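You operate a simulated robot arm through the tools that you are given. There is no shell and no other tool. Be economical: measure what you need, move in short steps, check, and stop when the job is done.

Carry out the task below with a simulated robot arm. There is one attempt and no reset: what you move stays moved.

## Task
Set up the strip press for its job and run the spruce rail.
Fine: pressure, dwell and shim by the press job display, only that shim at its stop; open the press air valve and leave it open for the next rail; guard stays shut, hands clear, then start button one and start button two; one stroke only; it ends flush; other knobs stay.

It is judged by the outcome, as a careful person would: the job done as asked, and still so three seconds after it is handed in. It fails if anything else is knocked over, pushed out of place, dropped, spilled or broken.

## Robot
A 6-joint arm with a two-finger parallel gripper, fixed in place. Base frame: the origin is at the foot of the arm, x ahead of it, y to its left, z up; the work surface is at about z = 955. Readings come in mm, degrees, newtons and seconds.
With the tool pointing down near the work surface it reaches from about 220 to 660 mm from the base axis. Its first joint turns from -66.0 to 66.0 degrees. Payload 2.9 kg.
The tool frame sits at the grasp point between the pads (the TCP): z along the fingers, y along the line on which they close. The tips reach 30 mm beyond it. The gripper opens to 110 mm. The fingers are 20 mm wide and 10 mm thick; the gripper's body (48 by 112 mm) begins 55 mm behind the TCP.
Orientation is that of the tool frame in the base frame, as a unit quaternion [w, x, y, z]. With the fingers straight down and closing along the base's y, the tool's x points along the base's -x, its y along +y and its z along -z.

## Interface
- The arm moves only by the tool apply_moves. Its argument "moves" is a list of rows, each a list of 7 numbers: the shift along the tool's x, y, z in mm, then the turn, a rotation vector about the tool's x, y, z in rad, then the gripper command, from -1 (shut) to 1 (fully open), values between in proportion. In form: [[x, y, z, rx, ry, rz, hand], ...]. A call has 1 to 20 rows; each row is the pose to reach, as a shift and turn from the pose commanded when the call began, along the tool's axes at that moment. Rows are played at 5 a second. More than 50 mm and 8.6 degrees between two rows, or a gripper value outside its range, and nothing of the call is played. A pose out of reach is approached as far as the arm can. The call stops where the force on the tool passes 40 N (or 10 N more than at its start, if that is more) or the arm is blocked; 0.2 s more then pass. The fingers move at their own pace (about 108 mm/s each) and stop on an object; they squeeze with about 33 N. The grip force told is the motor's: it shows also when the fingers shut on nothing. Time passes only in rows, and 0.2 s behind the last, so rows that repeat a pose let the fingers close. The reply holds the time, the measured pose of the TCP, the force on the tool along the base axes, the opening and the grip force, in the units named above and with some noise, and new pictures: "views" is both (left out), scene, wrist or none.
- Cameras (640 x 400 px; columns grow to the right, rows downward): "scene" is fixed at [42.5, 407.8, 1403.9]; the picture's right is [-0.97, -0.25, 0.00], its down [-0.09, 0.35, -0.93] and it looks along [0.23, -0.90, -0.37] (base axes); focal length 326 px, centre (320, 200). "wrist" rides on the gripper at [-36, 0, -57] in the tool frame; the picture's right is [0.00, -1.00, 0.00], its down [0.97, 0.00, -0.24] and it looks along [0.24, 0.00, 0.97] (tool axes); focal length 218 px, centre (320, 200).
- probe_pixels(camera, pixels): for up to 12 pixels [column, row] of the newest picture of that camera ("zoom" is the newest enlarged one), the place [x, y, z] in the base frame of the surface seen there, good to about 2 mm. The clock stands still meanwhile.
- zoom(camera, box): a new picture of the part [left, top, right, bottom] of that camera's present view, enlarged. The clock stands still meanwhile.
- finish_job(): hands the job in; it is judged then, once.

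Go step by step. Measure first, check grasps and placings, and put right what went wrong. The budget is 80 turns and 150 pictures, counting those below and the enlarged ones. Unless the task says otherwise, let go and move clear before handing in, and close with one line.

The tools are called after ">>>" as a command line: name --pt "numbers of a row" for each row, then --argument value for the rest, lists and objects as JSON in quotes. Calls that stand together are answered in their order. apply_moves: Moves the arm, as the interface text tells. Its arguments: {"type":"object","properties":{"moves":{"type":"array"},"views":{"type":"string","enum":["both","scene","wrist","none"]}},"required":["moves"]} The other tools are called the same way: probe_pixels (camera, pixels) gives the place of the surface under pixels of a picture; zoom (camera, box) takes an enlarged picture of a part of a camera's view; finish_job () hands the job in.

At the start:

```text
time_s: 0.0
ee_pos: [392.4, -66.9, 1211.9]
orientation: [0.0, 0.0, 1.0, 0.0]
ft_force: [-0.1, 0.0, 0.5]
width: 110.0
grip_force: 0.0
```

scene: 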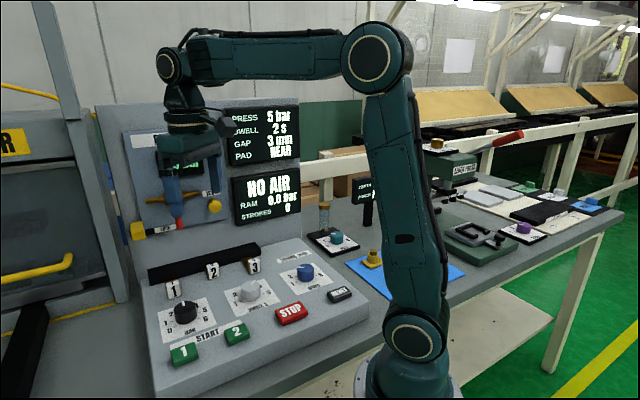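
wrist: 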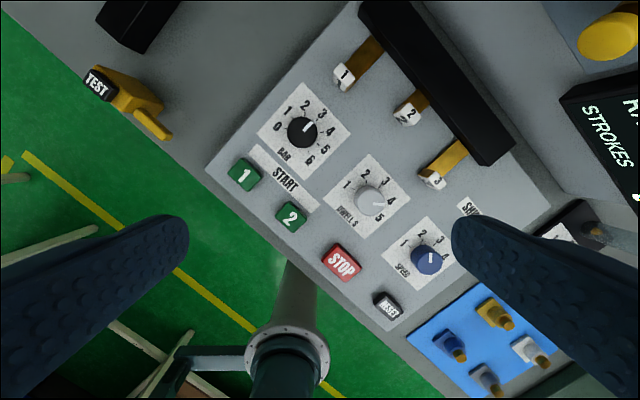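

The job display at scene (265,135) reads about 5 bar, 2 s, gap 3 mm, pad NEAR. The status display says NO AIR. I'll zoom in to read the details.

>>> zoom --camera "scene" --box '[100, 90, 320, 230]'

>>> zoom --camera "scene" --box '[130, 230, 370, 380]'

>>> zoom --camera "scene" --box '[300, 120, 620, 310]'

>>> zoom --camera "wrist" --box '[200, 0, 640, 280]'

```text
2.86 times, centred on (210, 160) of scene
```

zoom: 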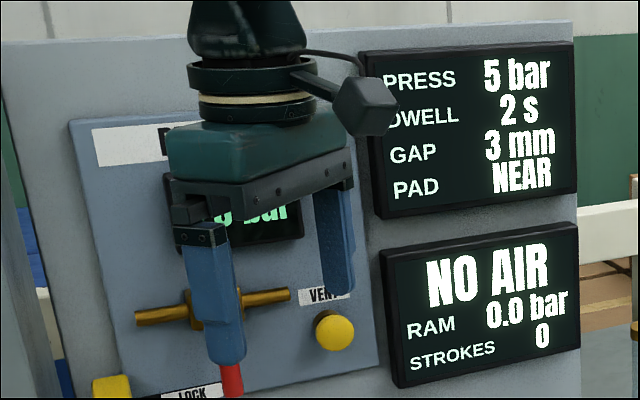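

```text
2.67 times, centred on (250, 305) of scene
```

zoom: 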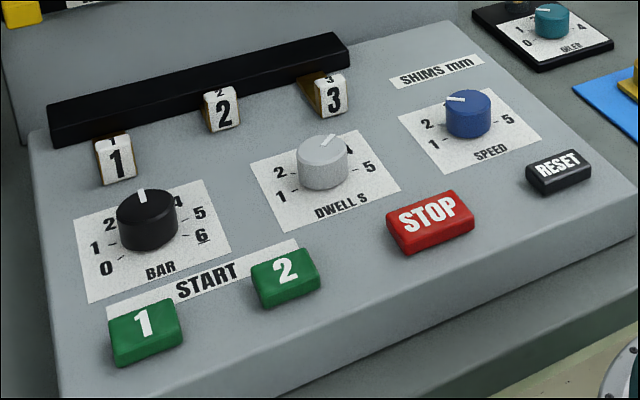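

```text
2.00 times, centred on (460, 215) of scene
```

zoom: 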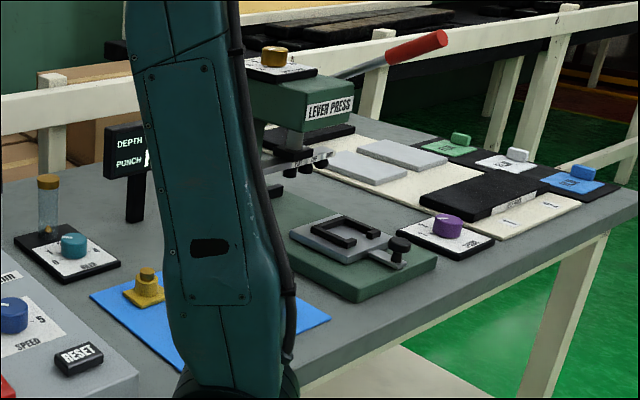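

```text
1.43 times, centred on (420, 140) of wrist
```

zoom: 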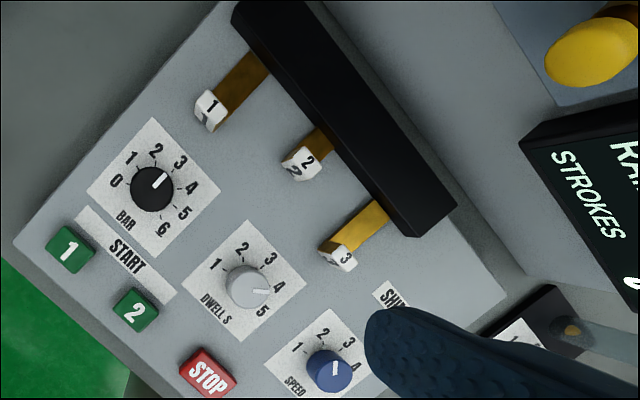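

The arm hides the panel with the valve. I'll probe the console and panel features first, then move the arm to see the rest.

>>> probe_pixels --camera "wrist" --pixels '[[303, 130], [369, 200], [244, 174], [291, 216], [345, 76], [406, 114], [433, 178], [342, 263], [388, 305], [425, 258], [100, 84], [610, 35]]'

>>> probe_pixels --camera "scene" --pixels '[[138, 230], [214, 206], [160, 195], [155, 160], [130, 150], [235, 270], [205, 268], [170, 280], [185, 305], [248, 290], [20, 140], [45, 270]]'

>>> zoom --camera "scene" --box '[0, 100, 180, 400]'

```text
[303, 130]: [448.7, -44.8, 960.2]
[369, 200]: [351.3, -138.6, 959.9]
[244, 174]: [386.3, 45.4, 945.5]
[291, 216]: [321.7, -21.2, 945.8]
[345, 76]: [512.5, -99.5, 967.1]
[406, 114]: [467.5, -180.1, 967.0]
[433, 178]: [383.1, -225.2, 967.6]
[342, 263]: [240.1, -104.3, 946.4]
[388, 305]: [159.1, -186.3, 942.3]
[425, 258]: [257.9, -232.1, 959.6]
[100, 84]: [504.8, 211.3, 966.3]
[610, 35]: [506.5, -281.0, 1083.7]
```

```text
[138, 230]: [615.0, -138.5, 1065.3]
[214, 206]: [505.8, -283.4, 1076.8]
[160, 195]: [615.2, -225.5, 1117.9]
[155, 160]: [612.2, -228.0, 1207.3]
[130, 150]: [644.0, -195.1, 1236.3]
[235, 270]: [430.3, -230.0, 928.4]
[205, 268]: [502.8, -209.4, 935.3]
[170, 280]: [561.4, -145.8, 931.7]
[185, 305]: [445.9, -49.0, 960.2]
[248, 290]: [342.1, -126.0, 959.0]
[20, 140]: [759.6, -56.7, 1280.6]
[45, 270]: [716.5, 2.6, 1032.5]
```

```text
1.33 times, centred on (90, 250) of scene
```

zoom: 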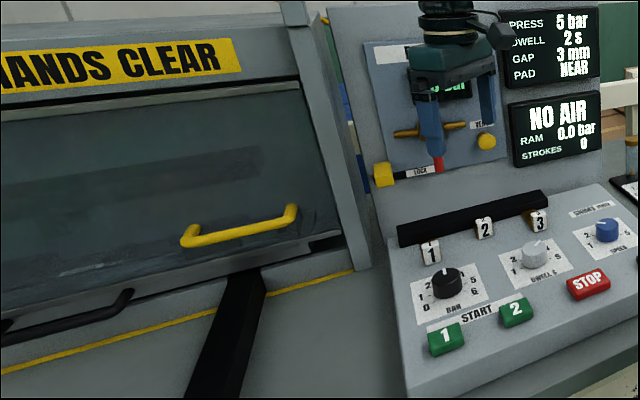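

The guard press is on the left (handle at scene (60,265)), with the console in the middle. The panel behind the arm carries the brass valve handle, a LOCK tab and VENT. I'll pull the arm back and yaw it to match the console.

>>> apply_moves --pt "15 20 -7 0 0 0.13 1" --pt "30 40 -14 0 0 0.26 1" --pt "45 60 -21 0 0 0.39 1" --pt "60 80 -28 0 0 0.52 1" --pt "75 100 -35 0 0 0.65 1" --pt "90 120 -40 0 0 0.79 1"

```text
time_s: 1.4
ee_pos: [301.8, 52.9, 1251.3]
orientation: [-0.001, 0.386, 0.922, 0.0]
ft_force: [-0.2, -0.2, -0.2]
width: 110.0
grip_force: 0.0
```

scene: 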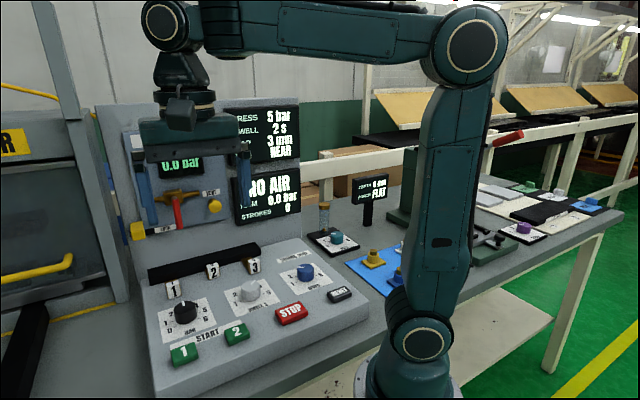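
wrist: 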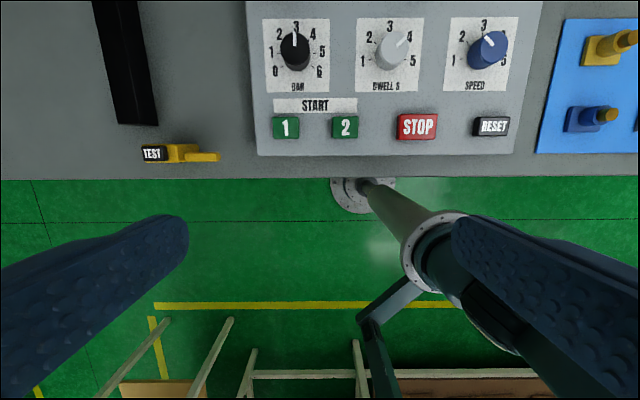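

Now aligned: BAR reads about 3 and DWELL about 4 (wrist (295,45), (395,45)). I'll tilt to look at the panel.

>>> apply_moves --pt "0 0 0 0 -0.14 0 1" --pt "0 0 0 0 -0.28 0 1" --pt "0 0 0 0 -0.42 0 1" --pt "0 0 0 0 -0.56 0 1" --pt "0 0 0 0 -0.7 0 1" --pt "0 0 0 0 -0.84 0 1" --pt "0 0 0 0 -0.98 0 1" --pt "0 0 0 0 -1.12 0 1"

```text
time_s: 3.2
ee_pos: [324.0, 37.1, 1236.2]
orientation: [0.491, 0.326, 0.782, -0.204]
ft_force: [-0.8, 0.1, -0.2]
width: 110.2
grip_force: 0.1
out of reach, approached as far as the arm can: row 1, 7, 8
```

scene: 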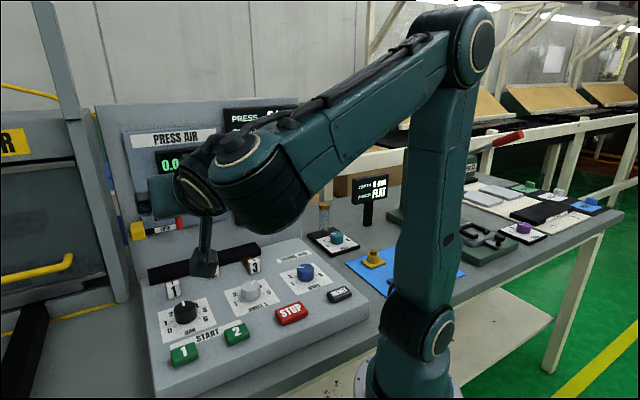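
wrist: 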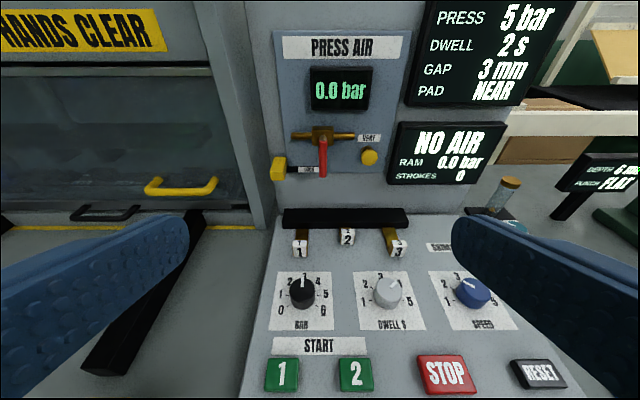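

>>> zoom --camera "wrist" --box '[240, 20, 440, 270]'

>>> zoom --camera "wrist" --box '[0, 0, 280, 230]'

>>> probe_pixels --camera "wrist" --pixels '[[322, 170], [322, 145], [323, 135], [278, 168], [369, 157], [300, 248], [347, 237], [398, 248], [302, 300], [320, 210], [300, 70], [303, 168]]'

```text
1.60 times, centred on (340, 145) of wrist
```

zoom: 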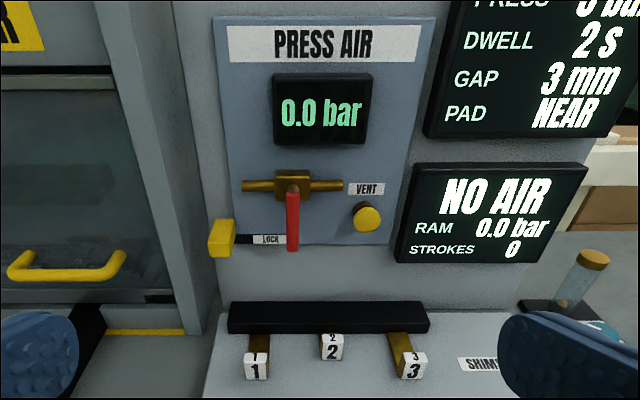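

```text
1.74 times, centred on (140, 115) of wrist
```

zoom: 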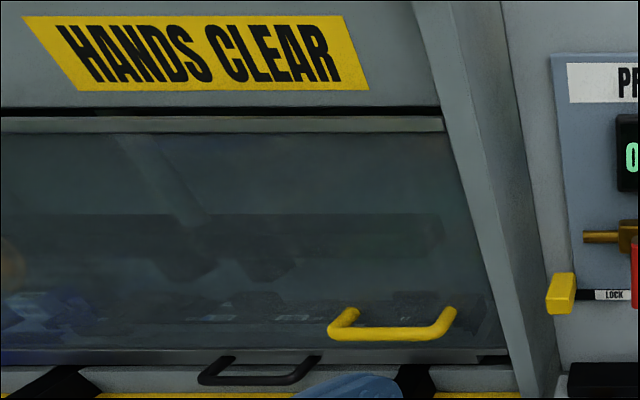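

```text
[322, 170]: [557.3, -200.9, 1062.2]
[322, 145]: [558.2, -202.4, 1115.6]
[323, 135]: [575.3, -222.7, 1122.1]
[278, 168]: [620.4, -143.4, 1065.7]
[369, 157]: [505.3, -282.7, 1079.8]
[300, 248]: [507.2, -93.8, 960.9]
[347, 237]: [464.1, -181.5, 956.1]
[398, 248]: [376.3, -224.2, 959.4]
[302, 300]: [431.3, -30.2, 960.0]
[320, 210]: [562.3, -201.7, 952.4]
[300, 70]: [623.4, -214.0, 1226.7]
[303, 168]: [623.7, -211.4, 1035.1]
```

The air lever (red, wrist (322,150)) hangs down across the pipe, so it is closed. A yellow LOCK slide sits beside it at (278,168). I'll go closer for a good look at the lock.

>>> apply_moves --pt "2 10 42 0 0 0 1" --pt "4 20 85 0 0 0 1" --pt "6 30 128 0 0 0 1" --pt "7 40 170 0 0 0 1"

```text
time_s: 4.2
ee_pos: [459.2, -40.5, 1155.6]
orientation: [0.49, 0.326, 0.783, -0.204]
ft_force: [-0.2, -0.1, -0.7]
width: 109.9
grip_force: 0.0
```

scene: 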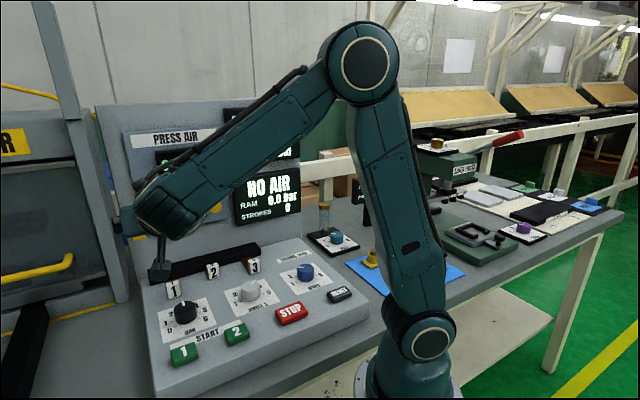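
wrist: 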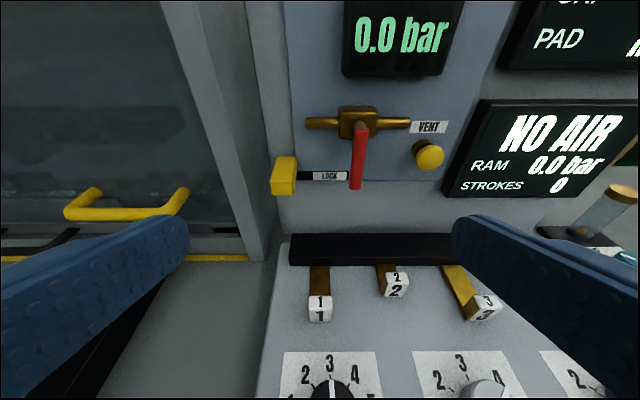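

>>> zoom --camera "wrist" --box '[260, 80, 460, 210]'

>>> zoom --camera "wrist" --box '[270, 220, 510, 370]'

>>> probe_pixels --camera "wrist" --pixels '[[283, 175], [293, 175], [310, 176], [345, 176], [357, 183], [357, 150], [357, 130], [275, 188], [355, 112], [318, 123], [400, 122], [430, 158]]'

>>> zoom --camera "wrist" --box '[0, 50, 270, 270]'

```text
3.08 times, centred on (360, 145) of wrist
```

zoom: 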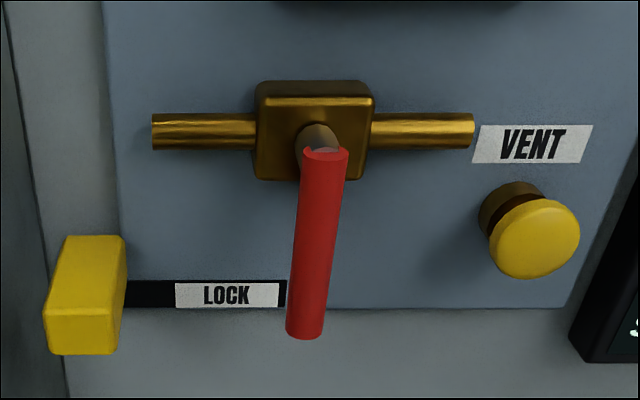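

```text
2.67 times, centred on (390, 295) of wrist
```

zoom: 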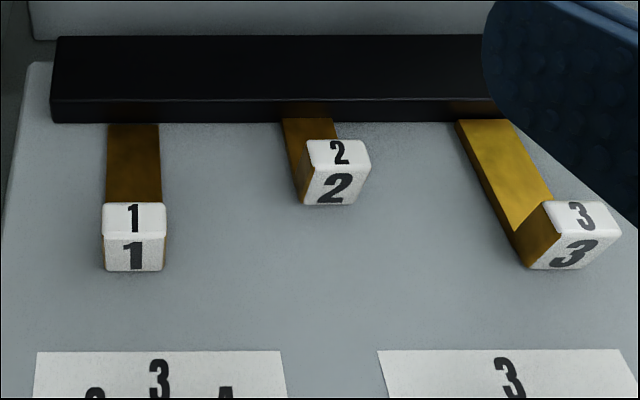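

```text
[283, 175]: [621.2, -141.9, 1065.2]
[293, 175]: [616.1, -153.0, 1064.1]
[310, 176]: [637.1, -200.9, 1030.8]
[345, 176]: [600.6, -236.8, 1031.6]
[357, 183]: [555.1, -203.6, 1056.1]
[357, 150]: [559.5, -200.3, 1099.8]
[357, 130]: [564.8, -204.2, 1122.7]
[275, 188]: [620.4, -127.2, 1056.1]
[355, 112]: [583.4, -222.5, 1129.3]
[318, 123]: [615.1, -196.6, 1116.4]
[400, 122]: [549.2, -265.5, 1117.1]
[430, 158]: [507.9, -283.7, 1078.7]
```

```text
1.82 times, centred on (135, 160) of wrist
```

zoom: 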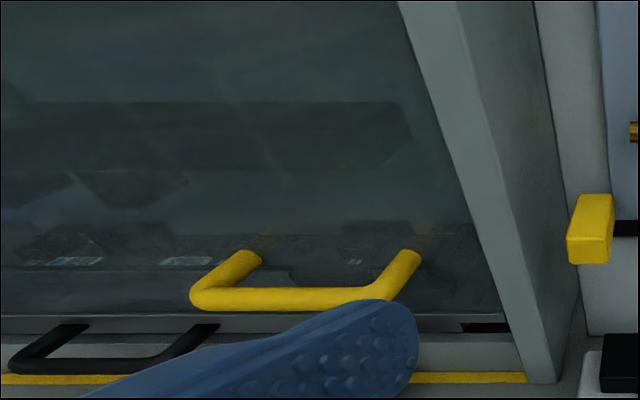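

The yellow slide sits at the left end of its track, clear of LOCK, so the lever is free. Shim 2 is pushed in, and 1 and 3 are out. I'll set the knobs and shims first, so I'm going above the console to measure.

>>> apply_moves --pt "-5 -10 4 0 0.14 0 1" --pt "-10 -20 8 0 0.28 0 1" --pt "-16 -30 12 0 0.42 0 1" --pt "-21 -40 16 0 0.56 0 1" --pt "-26 -50 20 0 0.7 0 1" --pt "-32 -60 24 0 0.84 0 1" --pt "-37 -70 28 0 0.98 0 1" --pt "-42 -80 32 0 1.12 0 1"

```text
time_s: 6.0
ee_pos: [435.2, -131.1, 1180.5]
orientation: [-0.001, 0.384, 0.923, 0.0]
ft_force: [0.1, -0.7, 0.2]
width: 110.0
grip_force: 0.1
```

scene: 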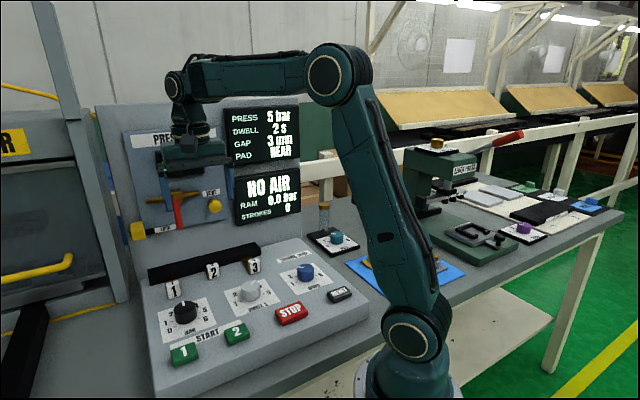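
wrist: 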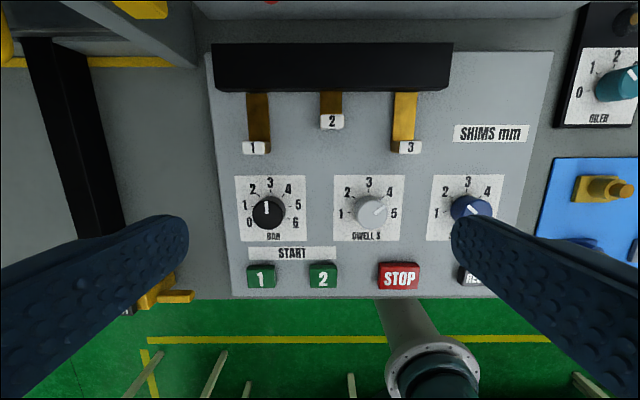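

>>> zoom --camera "wrist" --box '[220, 80, 430, 300]'

>>> probe_pixels --camera "wrist" --pixels '[[331, 121], [331, 105], [408, 147], [256, 147], [261, 276], [323, 275], [300, 150], [320, 210], [295, 290], [331, 92], [405, 92], [408, 120]]'

```text
1.82 times, centred on (325, 190) of wrist
```

zoom: 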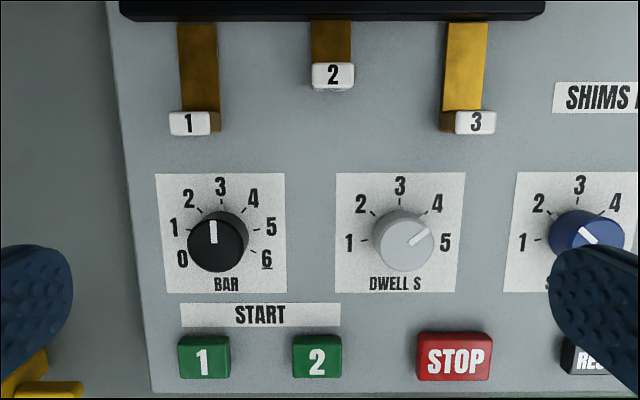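

```text
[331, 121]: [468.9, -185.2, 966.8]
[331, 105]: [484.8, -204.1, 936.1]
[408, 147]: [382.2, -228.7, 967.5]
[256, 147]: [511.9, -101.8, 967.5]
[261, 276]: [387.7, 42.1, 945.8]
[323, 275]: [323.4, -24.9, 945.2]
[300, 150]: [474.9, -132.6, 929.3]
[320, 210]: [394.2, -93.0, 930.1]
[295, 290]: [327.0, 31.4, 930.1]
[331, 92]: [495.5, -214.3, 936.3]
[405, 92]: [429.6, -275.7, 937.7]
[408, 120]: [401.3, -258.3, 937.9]
```

Console surface is z≈930, knob tops 960, shim blocks 967. BAR is at 3 and needs +80° clockwise to 5; DWELL is at 4 and needs −90° to 2. I'll pin down the knob centres.

>>> zoom --camera "wrist" --box '[230, 170, 310, 245]'

>>> zoom --camera "wrist" --box '[330, 170, 410, 245]'

>>> probe_pixels --camera "wrist" --pixels '[[256, 212], [280, 212], [267, 201], [268, 222], [358, 212], [384, 212], [371, 201], [372, 222], [320, 121], [342, 121], [396, 147], [419, 147]]'

```text
5.33 times, centred on (270, 208) of wrist
```

zoom: 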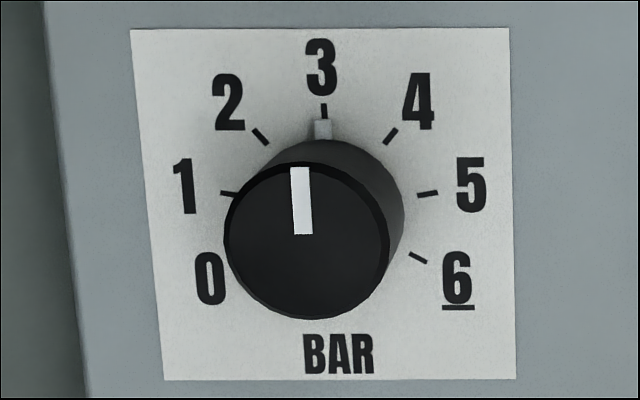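

```text
5.33 times, centred on (370, 208) of wrist
```

zoom: 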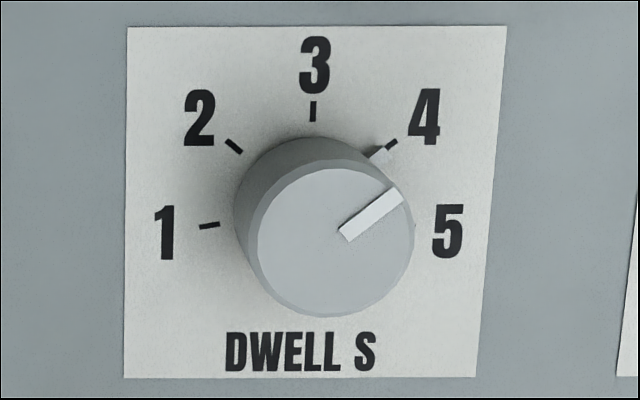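

```text
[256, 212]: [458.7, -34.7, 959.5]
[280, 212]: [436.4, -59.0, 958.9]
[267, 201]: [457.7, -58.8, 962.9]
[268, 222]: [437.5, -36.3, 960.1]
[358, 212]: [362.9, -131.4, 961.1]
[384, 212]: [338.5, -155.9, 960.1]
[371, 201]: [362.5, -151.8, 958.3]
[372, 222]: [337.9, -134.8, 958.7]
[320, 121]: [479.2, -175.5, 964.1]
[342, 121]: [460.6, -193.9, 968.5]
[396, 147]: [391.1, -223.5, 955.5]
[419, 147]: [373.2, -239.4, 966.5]
```

BAR centre is (447.6,−47.2) and DWELL (350.5,−143.5), both about 33 mm in diameter. Going above BAR with the fingers square to its pointer.

>>> apply_moves --pt "17 23 40 0 0 0 0.3" --pt "34 46 80 0 0 0 0.3" --pt "50.8 67.9 120 0 0 0 0.3" --pt "50.8 67.9 165 0 0 0 0.3" --pt "50.8 67.9 175 0 0 0 0.3"

```text
time_s: 7.2
ee_pos: [448.1, -46.9, 1003.7]
orientation: [0.001, 0.385, 0.923, 0.0]
ft_force: [-0.1, 0.1, -0.5]
width: 71.6
grip_force: 0.1
```

scene: 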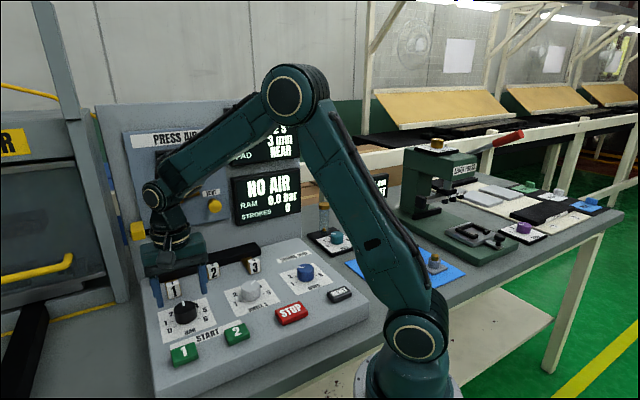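
wrist: 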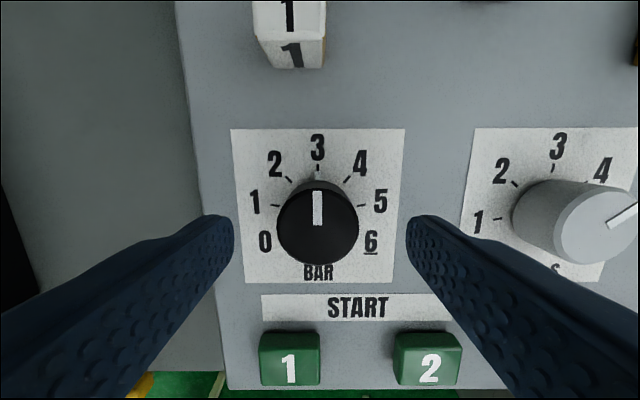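

The knob sits centred between the fingers. I'll descend and grip.

>>> apply_moves --pt "0 0 18 0 0 0 0.3" --pt "0 0 34 0 0 0 0.3" --pt "0 0 34 0 0 0 -1" --pt "0 0 34 0 0 0 -1" --pt "0 0 34 0 0 0 -1" --views "none"

```text
time_s: 8.4
ee_pos: [448.8, -45.7, 970.3]
orientation: [0.001, 0.384, 0.923, 0.0]
ft_force: [13.0, 12.2, -8.3]
width: 41.4
grip_force: 45.0
```

Gripped at 41 mm with a slight sideways load. I'll ease 1.5 mm toward the knob and turn 80° clockwise.

>>> apply_moves --pt "0 1.5 0 0 0 0 -1" --pt "0 1.5 0 0 0 0.14 -1" --pt "0 1.5 0 0 0 0.28 -1" --pt "0 1.5 0 0 0 0.42 -1" --pt "0 1.5 0 0 0 0.56 -1" --pt "0 1.5 0 0 0 0.7 -1" --pt "0 1.5 0 0 0 0.84 -1" --pt "0 1.5 0 0 0 0.98 -1" --pt "0 1.5 0 0 0 1.12 -1" --pt "0 1.5 0 0 0 1.26 -1" --pt "0 1.5 0 0 0 1.396 -1" --pt "0 1.5 0 0 0 1.396 -1"

```text
time_s: 11.0
ee_pos: [444.6, -43.3, 970.5]
orientation: [-0.003, 0.888, 0.46, -0.003]
ft_force: [-31.0, 9.7, 12.8]
width: 41.0
grip_force: 45.3
```

scene: 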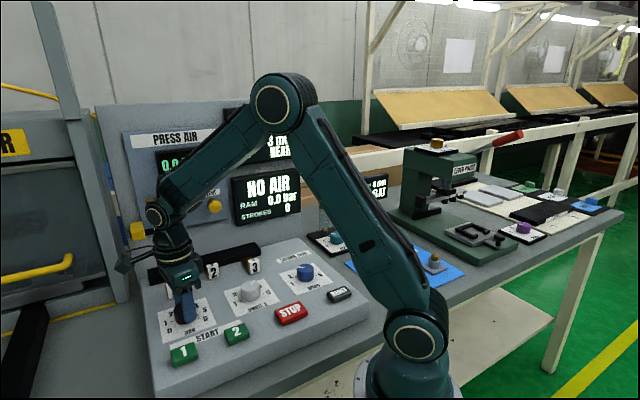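
wrist: 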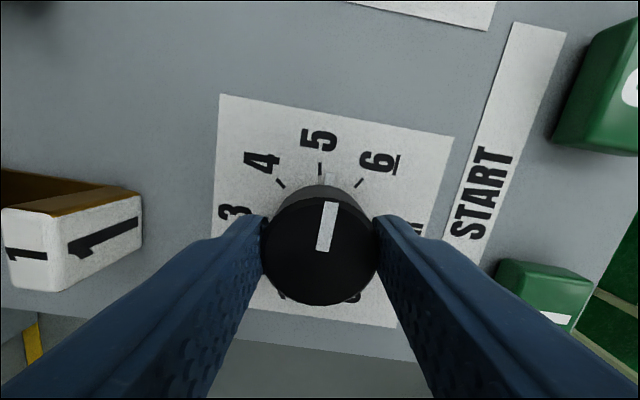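

The pointer is near 5, perhaps a touch past it. I'll let go and rise to check.

>>> apply_moves --pt "0 0 0 0 0 0 0.3" --pt "0 0 0 0 0 0 0.3" --pt "0 0 -20 0 0 0 0.3" --pt "0 0 -45 0 0 0 0.3" --views "wrist"

>>> zoom --camera "wrist" --box '[220, 100, 420, 290]'

```text
time_s: 12.0
ee_pos: [448.1, -46.3, 1014.5]
orientation: [0.0, 0.888, 0.46, 0.0]
ft_force: [0.1, -0.2, 0.0]
width: 71.6
grip_force: 0.0
```

wrist: 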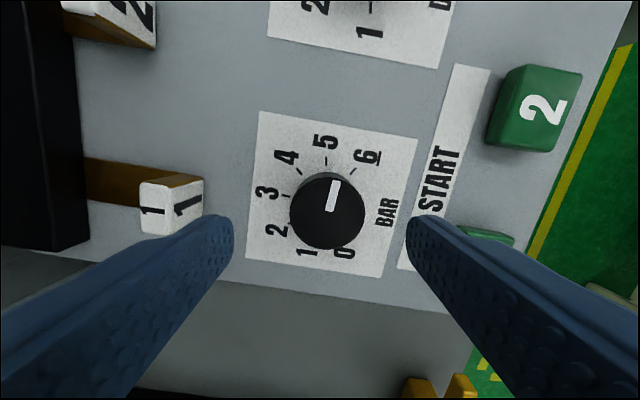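

```text
2.11 times, centred on (320, 195) of wrist
```

zoom: 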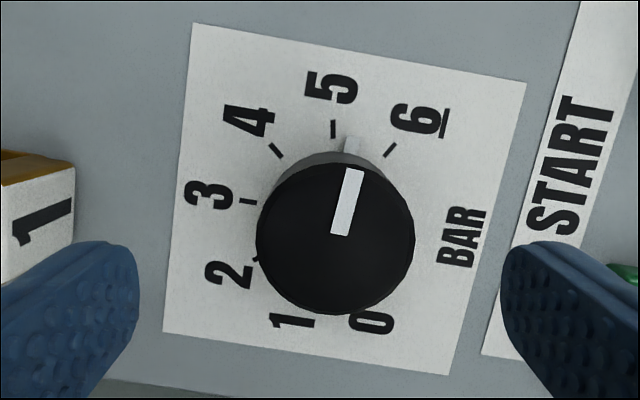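

Released, the knob reads about 17° past 5 (nib at (354,147) vs tick (333,128)). My centre was also off by about 4 mm. I'll recentre, regrip and turn back 17°.

>>> apply_moves --pt "0.7 -3.9 0 0 0 0 0.3" --pt "0.7 -3.9 25 0 0 0 0.3" --pt "0.7 -3.9 44 0 0 0 0.3" --pt "0.7 -3.9 44 0 0 0 -1" --pt "0.7 -3.9 44 0 0 0 -1" --pt "0.7 -3.9 44 0 0 0 -1" --views "wrist"

>>> zoom --camera "wrist" --box '[220, 100, 420, 290]'

```text
time_s: 13.4
ee_pos: [445.2, -43.1, 971.5]
orientation: [-0.001, 0.888, 0.461, -0.001]
ft_force: [-8.9, 4.4, 1.4]
width: 41.3
grip_force: 44.9
```

wrist: 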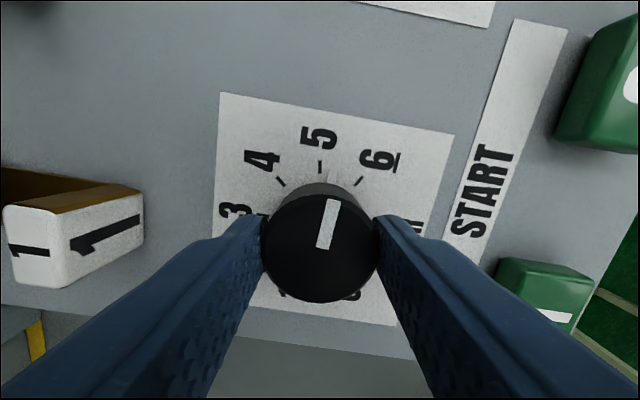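

```text
2.11 times, centred on (320, 195) of wrist
```

zoom: 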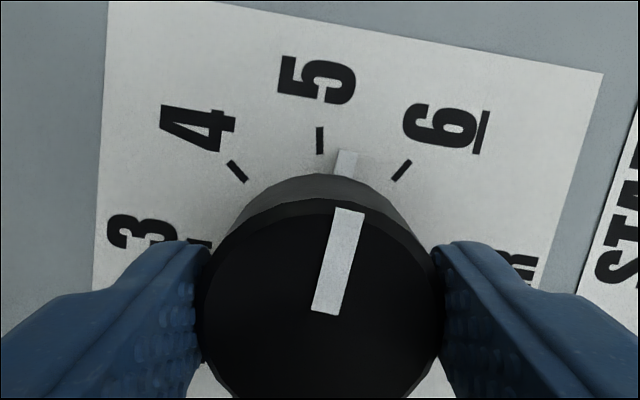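

While gripped, the nib reads about 14.5° past 5. Turning back by that amount.

>>> apply_moves --pt "0 -1 0 0 0 -0.13 -1" --pt "0 -1 0 0 0 -0.253 -1" --pt "0 -1 0 0 0 -0.253 -1" --views "wrist"

>>> zoom --camera "wrist" --box '[220, 100, 420, 290]'

```text
time_s: 14.2
ee_pos: [446.0, -42.7, 970.9]
orientation: [0.001, 0.823, 0.569, 0.001]
ft_force: [5.0, -0.4, -14.0]
width: 41.3
grip_force: 45.4
```

wrist: 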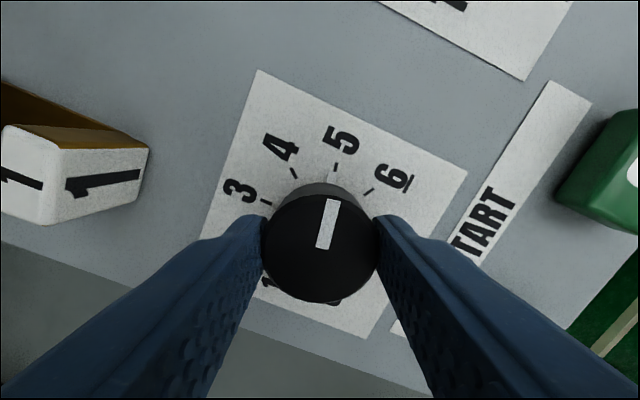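

```text
2.11 times, centred on (320, 195) of wrist
```

zoom: 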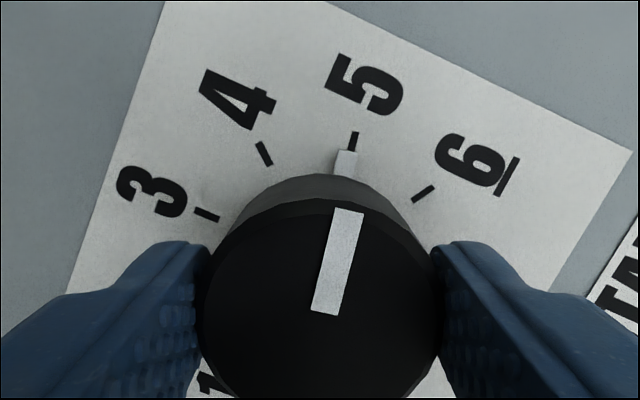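

The nib lines up with 5. Releasing and rising.

>>> apply_moves --pt "0 0 0 0 0 0 0.3" --pt "0 0 0 0 0 0 0.3" --pt "0 0 -25 0 0 0 0.3" --pt "0 0 -60 0 0 0 0.3" --views "wrist"

>>> zoom --camera "wrist" --box '[220, 100, 420, 290]'

```text
time_s: 15.2
ee_pos: [444.2, -40.6, 1032.1]
orientation: [0.0, 0.823, 0.569, 0.0]
ft_force: [-0.9, 0.0, 0.0]
width: 71.4
grip_force: 0.1
```

wrist: 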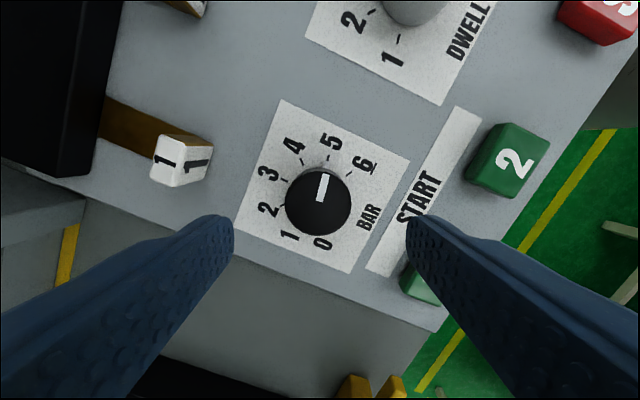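

```text
2.11 times, centred on (320, 195) of wrist
```

zoom: 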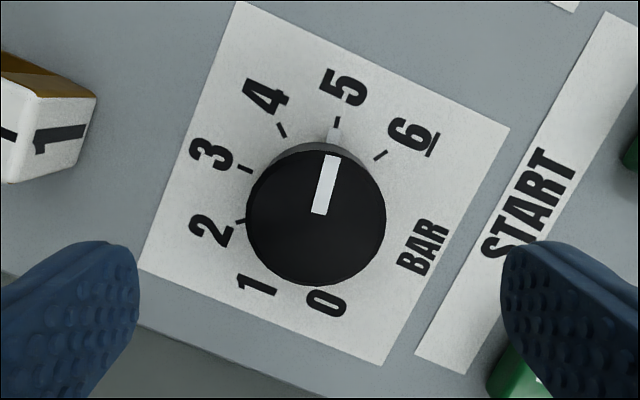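

BAR is on 5. Now going above DWELL with the fingers square to its pointer.

>>> apply_moves --pt "-42 -18 0 0 0 -0.1 0.3" --pt "-85 -36 0 0 0 -0.2 0.3" --pt "-127.4 -53.7 0 0 0 -0.305 0.3" --pt "-127.4 -53.7 17 0 0 -0.305 0.3" --views "wrist"

>>> zoom --camera "wrist" --box '[220, 100, 420, 290]'

```text
time_s: 16.2
ee_pos: [349.0, -142.0, 1014.8]
orientation: [0.0, 0.726, 0.687, 0.0]
ft_force: [-0.4, -0.4, -0.1]
width: 71.6
grip_force: 0.1
```

wrist: 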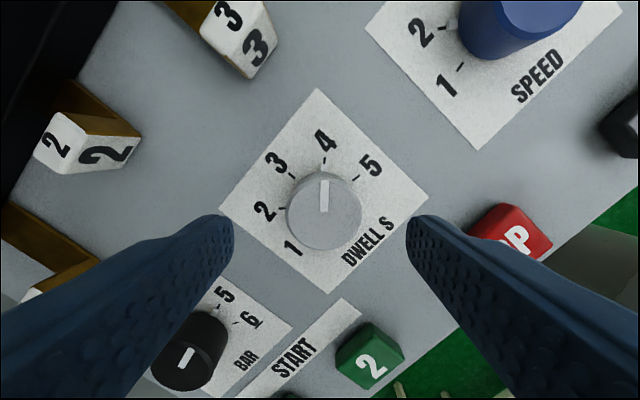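

```text
2.11 times, centred on (320, 195) of wrist
```

zoom: 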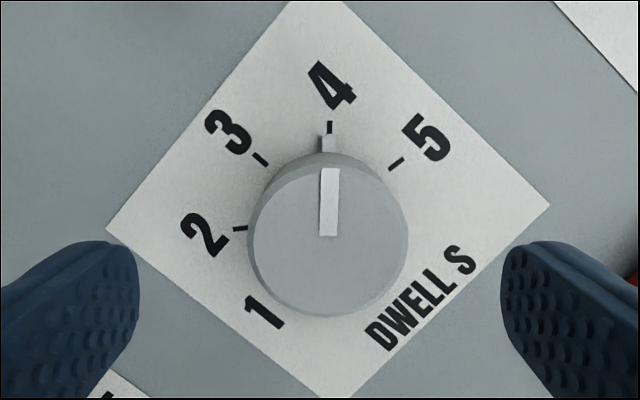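

DWELL is nearly centred; I'll shift about 1.7 mm, grip, and turn counter-clockwise about 92° before checking.

>>> apply_moves --pt "0.7 -1.7 0 0 0 0 0.3" --pt "0.7 -1.7 25 0 0 0 0.3" --pt "0.7 -1.7 44 0 0 0 0.3" --pt "0.7 -1.7 44 0 0 0 -1" --pt "0.7 -1.7 44 0 0 0 -1" --pt "0.7 -1.7 44 0 0 0 -1" --views "wrist"

>>> zoom --camera "wrist" --box '[220, 100, 420, 290]'

```text
time_s: 17.6
ee_pos: [346.0, -141.0, 968.4]
orientation: [-0.002, 0.727, 0.686, -0.001]
ft_force: [-14.2, 1.1, 2.4]
width: 41.5
grip_force: 45.3
```

wrist: 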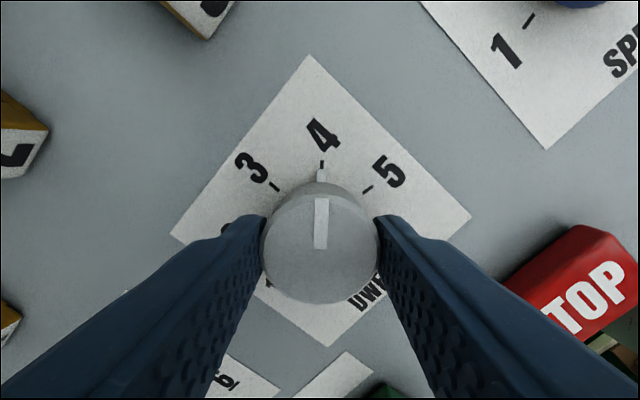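

```text
2.11 times, centred on (320, 195) of wrist
```

zoom: 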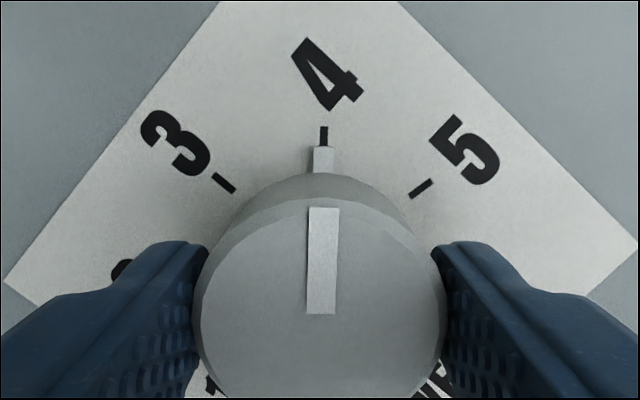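

Good grip, pointer square to the fingers. Turning about 96° counter-clockwise.

>>> apply_moves --pt "0 -1.5 0 0 0 0 -1" --pt "0 -1.5 0 0 0 -0.14 -1" --pt "0 -1.5 0 0 0 -0.28 -1" --pt "0 -1.5 0 0 0 -0.42 -1" --pt "0 -1.5 0 0 0 -0.56 -1" --pt "0 -1.5 0 0 0 -0.7 -1" --pt "0 -1.5 0 0 0 -0.84 -1" --pt "0 -1.5 0 0 0 -0.98 -1" --pt "0 -1.5 0 0 0 -1.12 -1" --pt "0 -1.5 0 0 0 -1.26 -1" --pt "0 -1.5 0 0 0 -1.4 -1" --pt "0 -1.5 0 0 0 -1.54 -1" --pt "0 -1.5 0 0 0 -1.65 -1" --pt "0 -1.5 0 0 0 -1.65 -1" --views "wrist"

>>> zoom --camera "wrist" --box '[220, 100, 420, 290]'

```text
time_s: 20.6
ee_pos: [346.9, -141.4, 969.4]
orientation: [-0.001, -0.012, 1.0, 0.0]
ft_force: [9.9, -1.6, -34.9]
width: 41.6
grip_force: 44.9
```

wrist: 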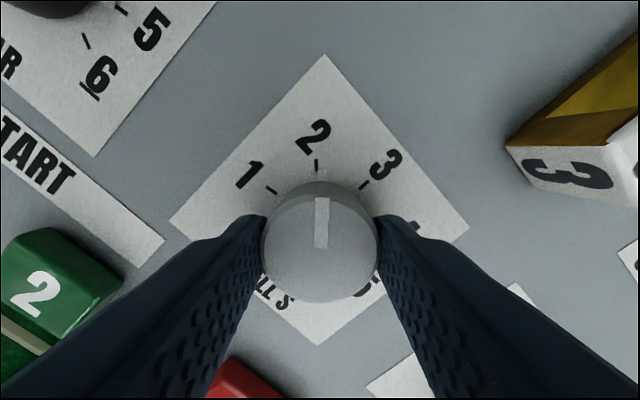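

```text
2.11 times, centred on (320, 195) of wrist
```

zoom: 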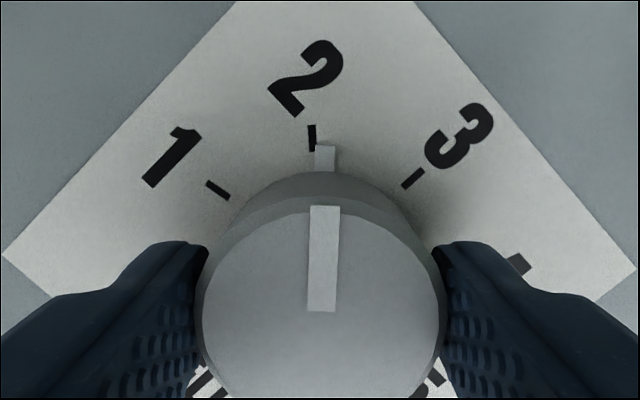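

The nib is about 6.5° short of 2 and there's a downward tug. I'll finish the turn and ease down 1 mm.

>>> apply_moves --pt "0 0 1 0 0 -0.06 -1" --pt "0 0 1 0 0 -0.115 -1" --pt "0 0 1 0 0 -0.115 -1" --pt "0 0 1 0 0 -0.115 0.3" --pt "0 0 1 0 0 -0.115 0.3" --pt "0 0 -25 0 0 -0.115 0.3" --pt "0 0 -60 0 0 -0.115 0.3" --views "wrist"

>>> zoom --camera "wrist" --box '[220, 100, 420, 290]'

```text
time_s: 22.2
ee_pos: [347.0, -141.5, 1031.9]
orientation: [0.0, -0.069, 0.998, 0.0]
ft_force: [0.4, 0.1, -1.1]
width: 71.5
grip_force: 0.1
```

wrist: 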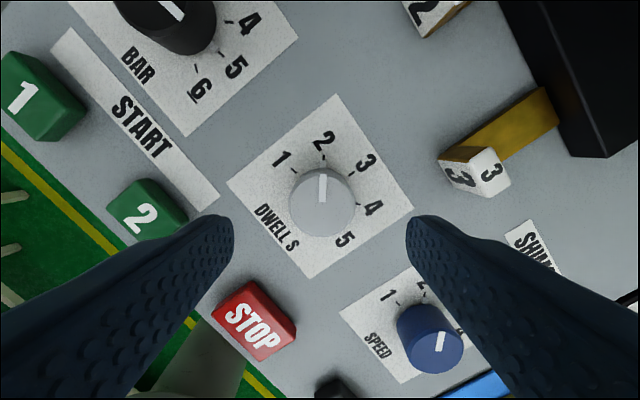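

```text
2.11 times, centred on (320, 195) of wrist
```

zoom: 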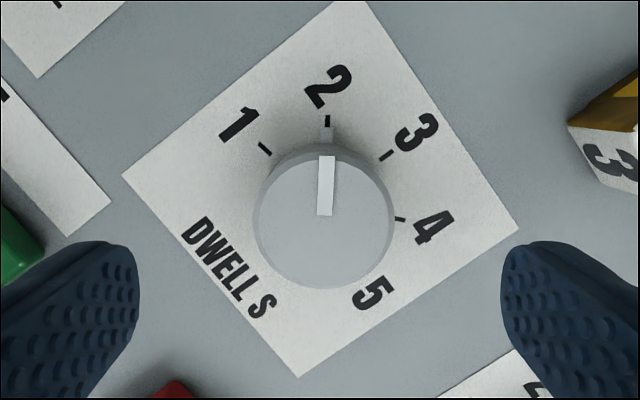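

DWELL is on 2. Next the shims: square the gripper and hover over shim block 2.

>>> apply_moves --pt "-18 -9 -10 0 0 0.14 0.1" --pt "-36 -18 -10 0 0 0.28 0.1" --pt "-54 -27 -10 0 0 0.42 0.1" --pt "-72 -36 -10 0 0 0.56 0.1" --pt "-90 -45 -10 0 0 0.7 0.1" --pt "-105 -53 -10 0 0 0.82 0.1" --pt "-111.2 -56.9 -5 0 0 0.928 0.1" --pt "-111.2 -56.9 10 0 0 0.928 0.1"

>>> zoom --camera "wrist" --box '[200, 80, 440, 290]'

```text
time_s: 24.0
ee_pos: [464.2, -182.0, 1020.9]
orientation: [0.0, 0.386, 0.923, 0.0]
ft_force: [0.5, 0.3, 0.7]
width: 60.5
grip_force: 0.1
```

scene: 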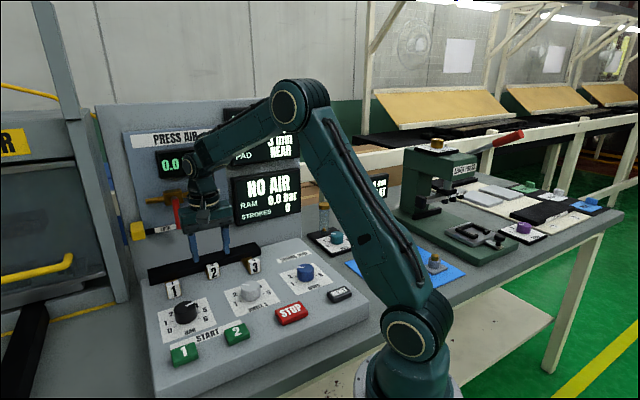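
wrist: 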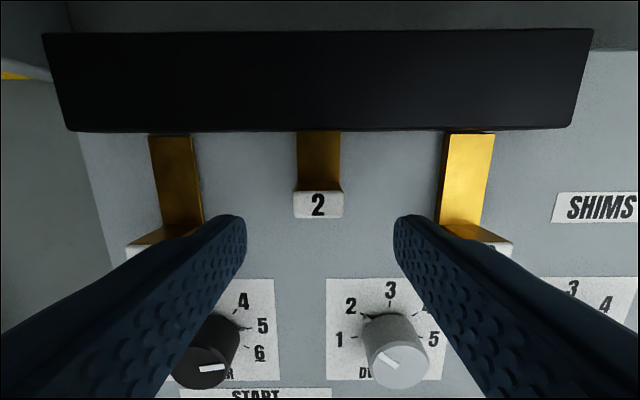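

```text
1.90 times, centred on (320, 185) of wrist
```

zoom: 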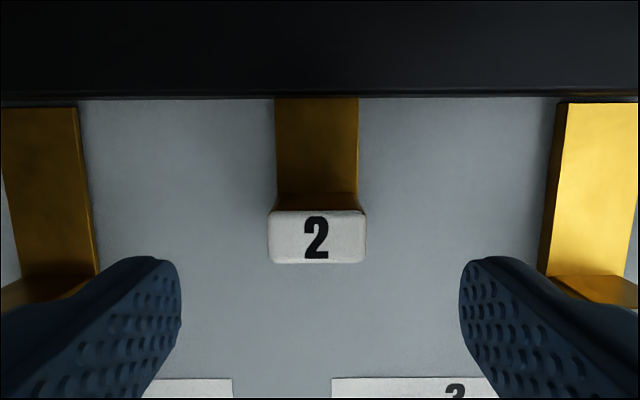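

Block 2 sits about 6 mm ahead of the TCP and is centred sideways. I'll move forward, descend, grip, and check.

>>> apply_moves --pt "-6 0 0 0 0 0 0.1" --pt "-6 0 25 0 0 0 0.1" --pt "-6 0 50 0 0 0 0.1" --pt "-6 0 50 0 0 0 -1" --pt "-6 0 50 0 0 0 -1" --pt "-6 0 50 0 0 0 -1" --views "wrist"

```text
time_s: 25.4
ee_pos: [470.0, -185.1, 971.3]
orientation: [-0.001, 0.386, 0.923, 0.0]
ft_force: [-1.3, -0.5, -3.2]
width: 27.2
grip_force: 45.3
```

wrist: 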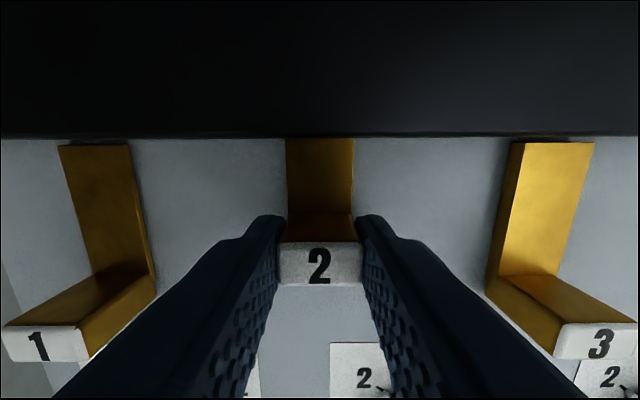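

Block 2 is firmly held at 27 mm. Pulling it out toward the operator.

>>> apply_moves --pt "5 0 0 0 0 0 -1" --pt "10 0 0 0 0 0 -1" --pt "15 0 0 0 0 0 -1" --pt "20 0 0 0 0 0 -1" --pt "25 0 0 0 0 0 -1" --pt "30 0 0 0 0 0 -1" --views "wrist"

```text
time_s: 26.8
ee_pos: [447.6, -165.4, 970.2]
orientation: [-0.001, 0.384, 0.923, 0.001]
ft_force: [8.7, 6.4, -10.5]
width: 27.4
grip_force: 45.5
```

wrist: 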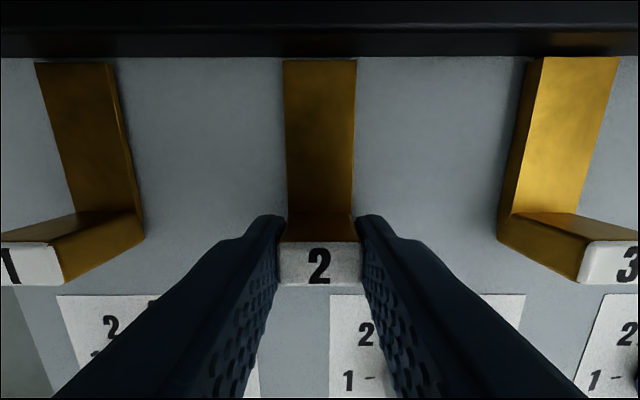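

Shim 2 is now level with the withdrawn 1. Releasing it and going over shim 3.

>>> apply_moves --pt "0 0 0 0 0 0 0.1" --pt "0 0 0 0 0 0 0.1" --pt "0 0 -25 0 0 0 0.1" --pt "0 0 -48 0 0 0 0.1" --pt "0 -46 -48 0 0 0 0.1" --pt "0 -92 -48 0 0 0 0.1" --views "wrist"

```text
time_s: 28.2
ee_pos: [381.6, -230.1, 1018.1]
orientation: [0.0, 0.385, 0.923, -0.001]
ft_force: [-0.8, -0.2, 0.2]
width: 60.4
grip_force: 0.0
```

wrist: 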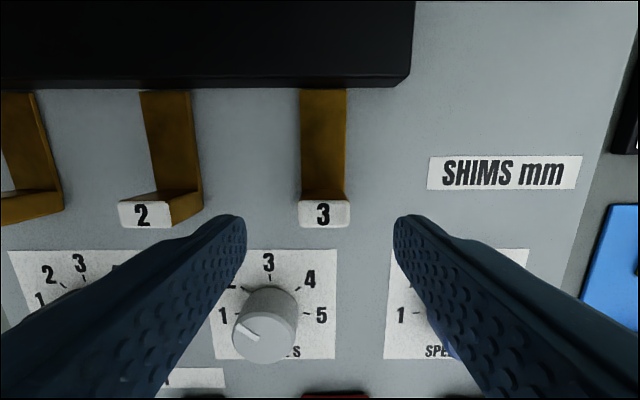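

Block 3 is between the fingers at (324,214). Shift 2 mm, descend, grip.

>>> apply_moves --pt "0 -2 0 0 0 0 0.1" --pt "0 -2 25 0 0 0 0.1" --pt "0 -2 47 0 0 0 0.1" --pt "0 -2 47 0 0 0 -1" --pt "0 -2 47 0 0 0 -1" --pt "0 -2 47 0 0 0 -1" --pt "-5 -2 47 0 0 0 -1" --pt "-10 -2 47 0 0 0 -1" --pt "-15 -2 47 0 0 0 -1" --pt "-20 -2 47 0 0 0 -1" --pt "-25 -2 47 0 0 0 -1" --pt "-29 -2 47 0 0 0 -1" --views "wrist"

```text
time_s: 30.8
ee_pos: [400.6, -252.7, 971.2]
orientation: [0.0, 0.385, 0.923, 0.0]
ft_force: [-0.4, -0.9, 1.3]
width: 27.3
grip_force: 45.6
```

wrist: 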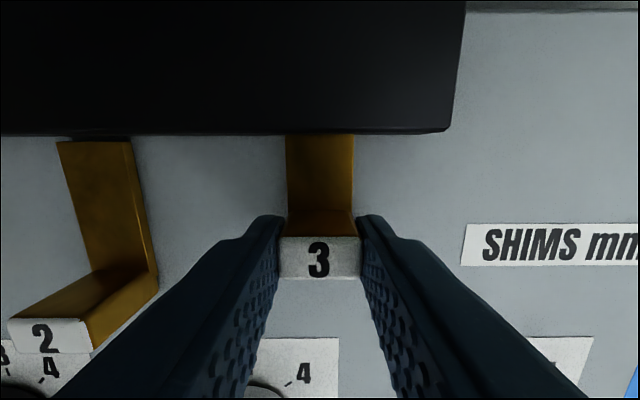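

It slides in freely with no stop felt yet. I'll keep pushing in small steps until it meets the stop.

>>> apply_moves --pt "-2 0 0 0 0 0 -1" --pt "-4 0 0 0 0 0 -1" --pt "-6 0 0 0 0 0 -1" --pt "-8 0 0 0 0 0 -1" --pt "-10 0 0 0 0 0 -1" --pt "-12 0 0 0 0 0 -1" --views "wrist"

```text
time_s: 32.2
ee_pos: [404.8, -256.1, 969.9]
orientation: [-0.008, 0.383, 0.924, 0.002]
ft_force: [-22.9, 31.5, 8.7]
width: 27.5
grip_force: 45.3
```

wrist: 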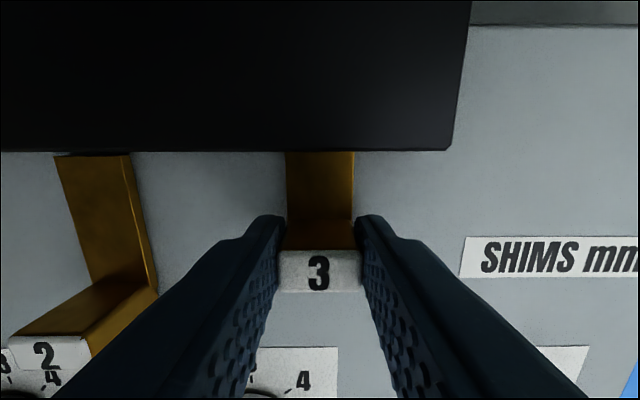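

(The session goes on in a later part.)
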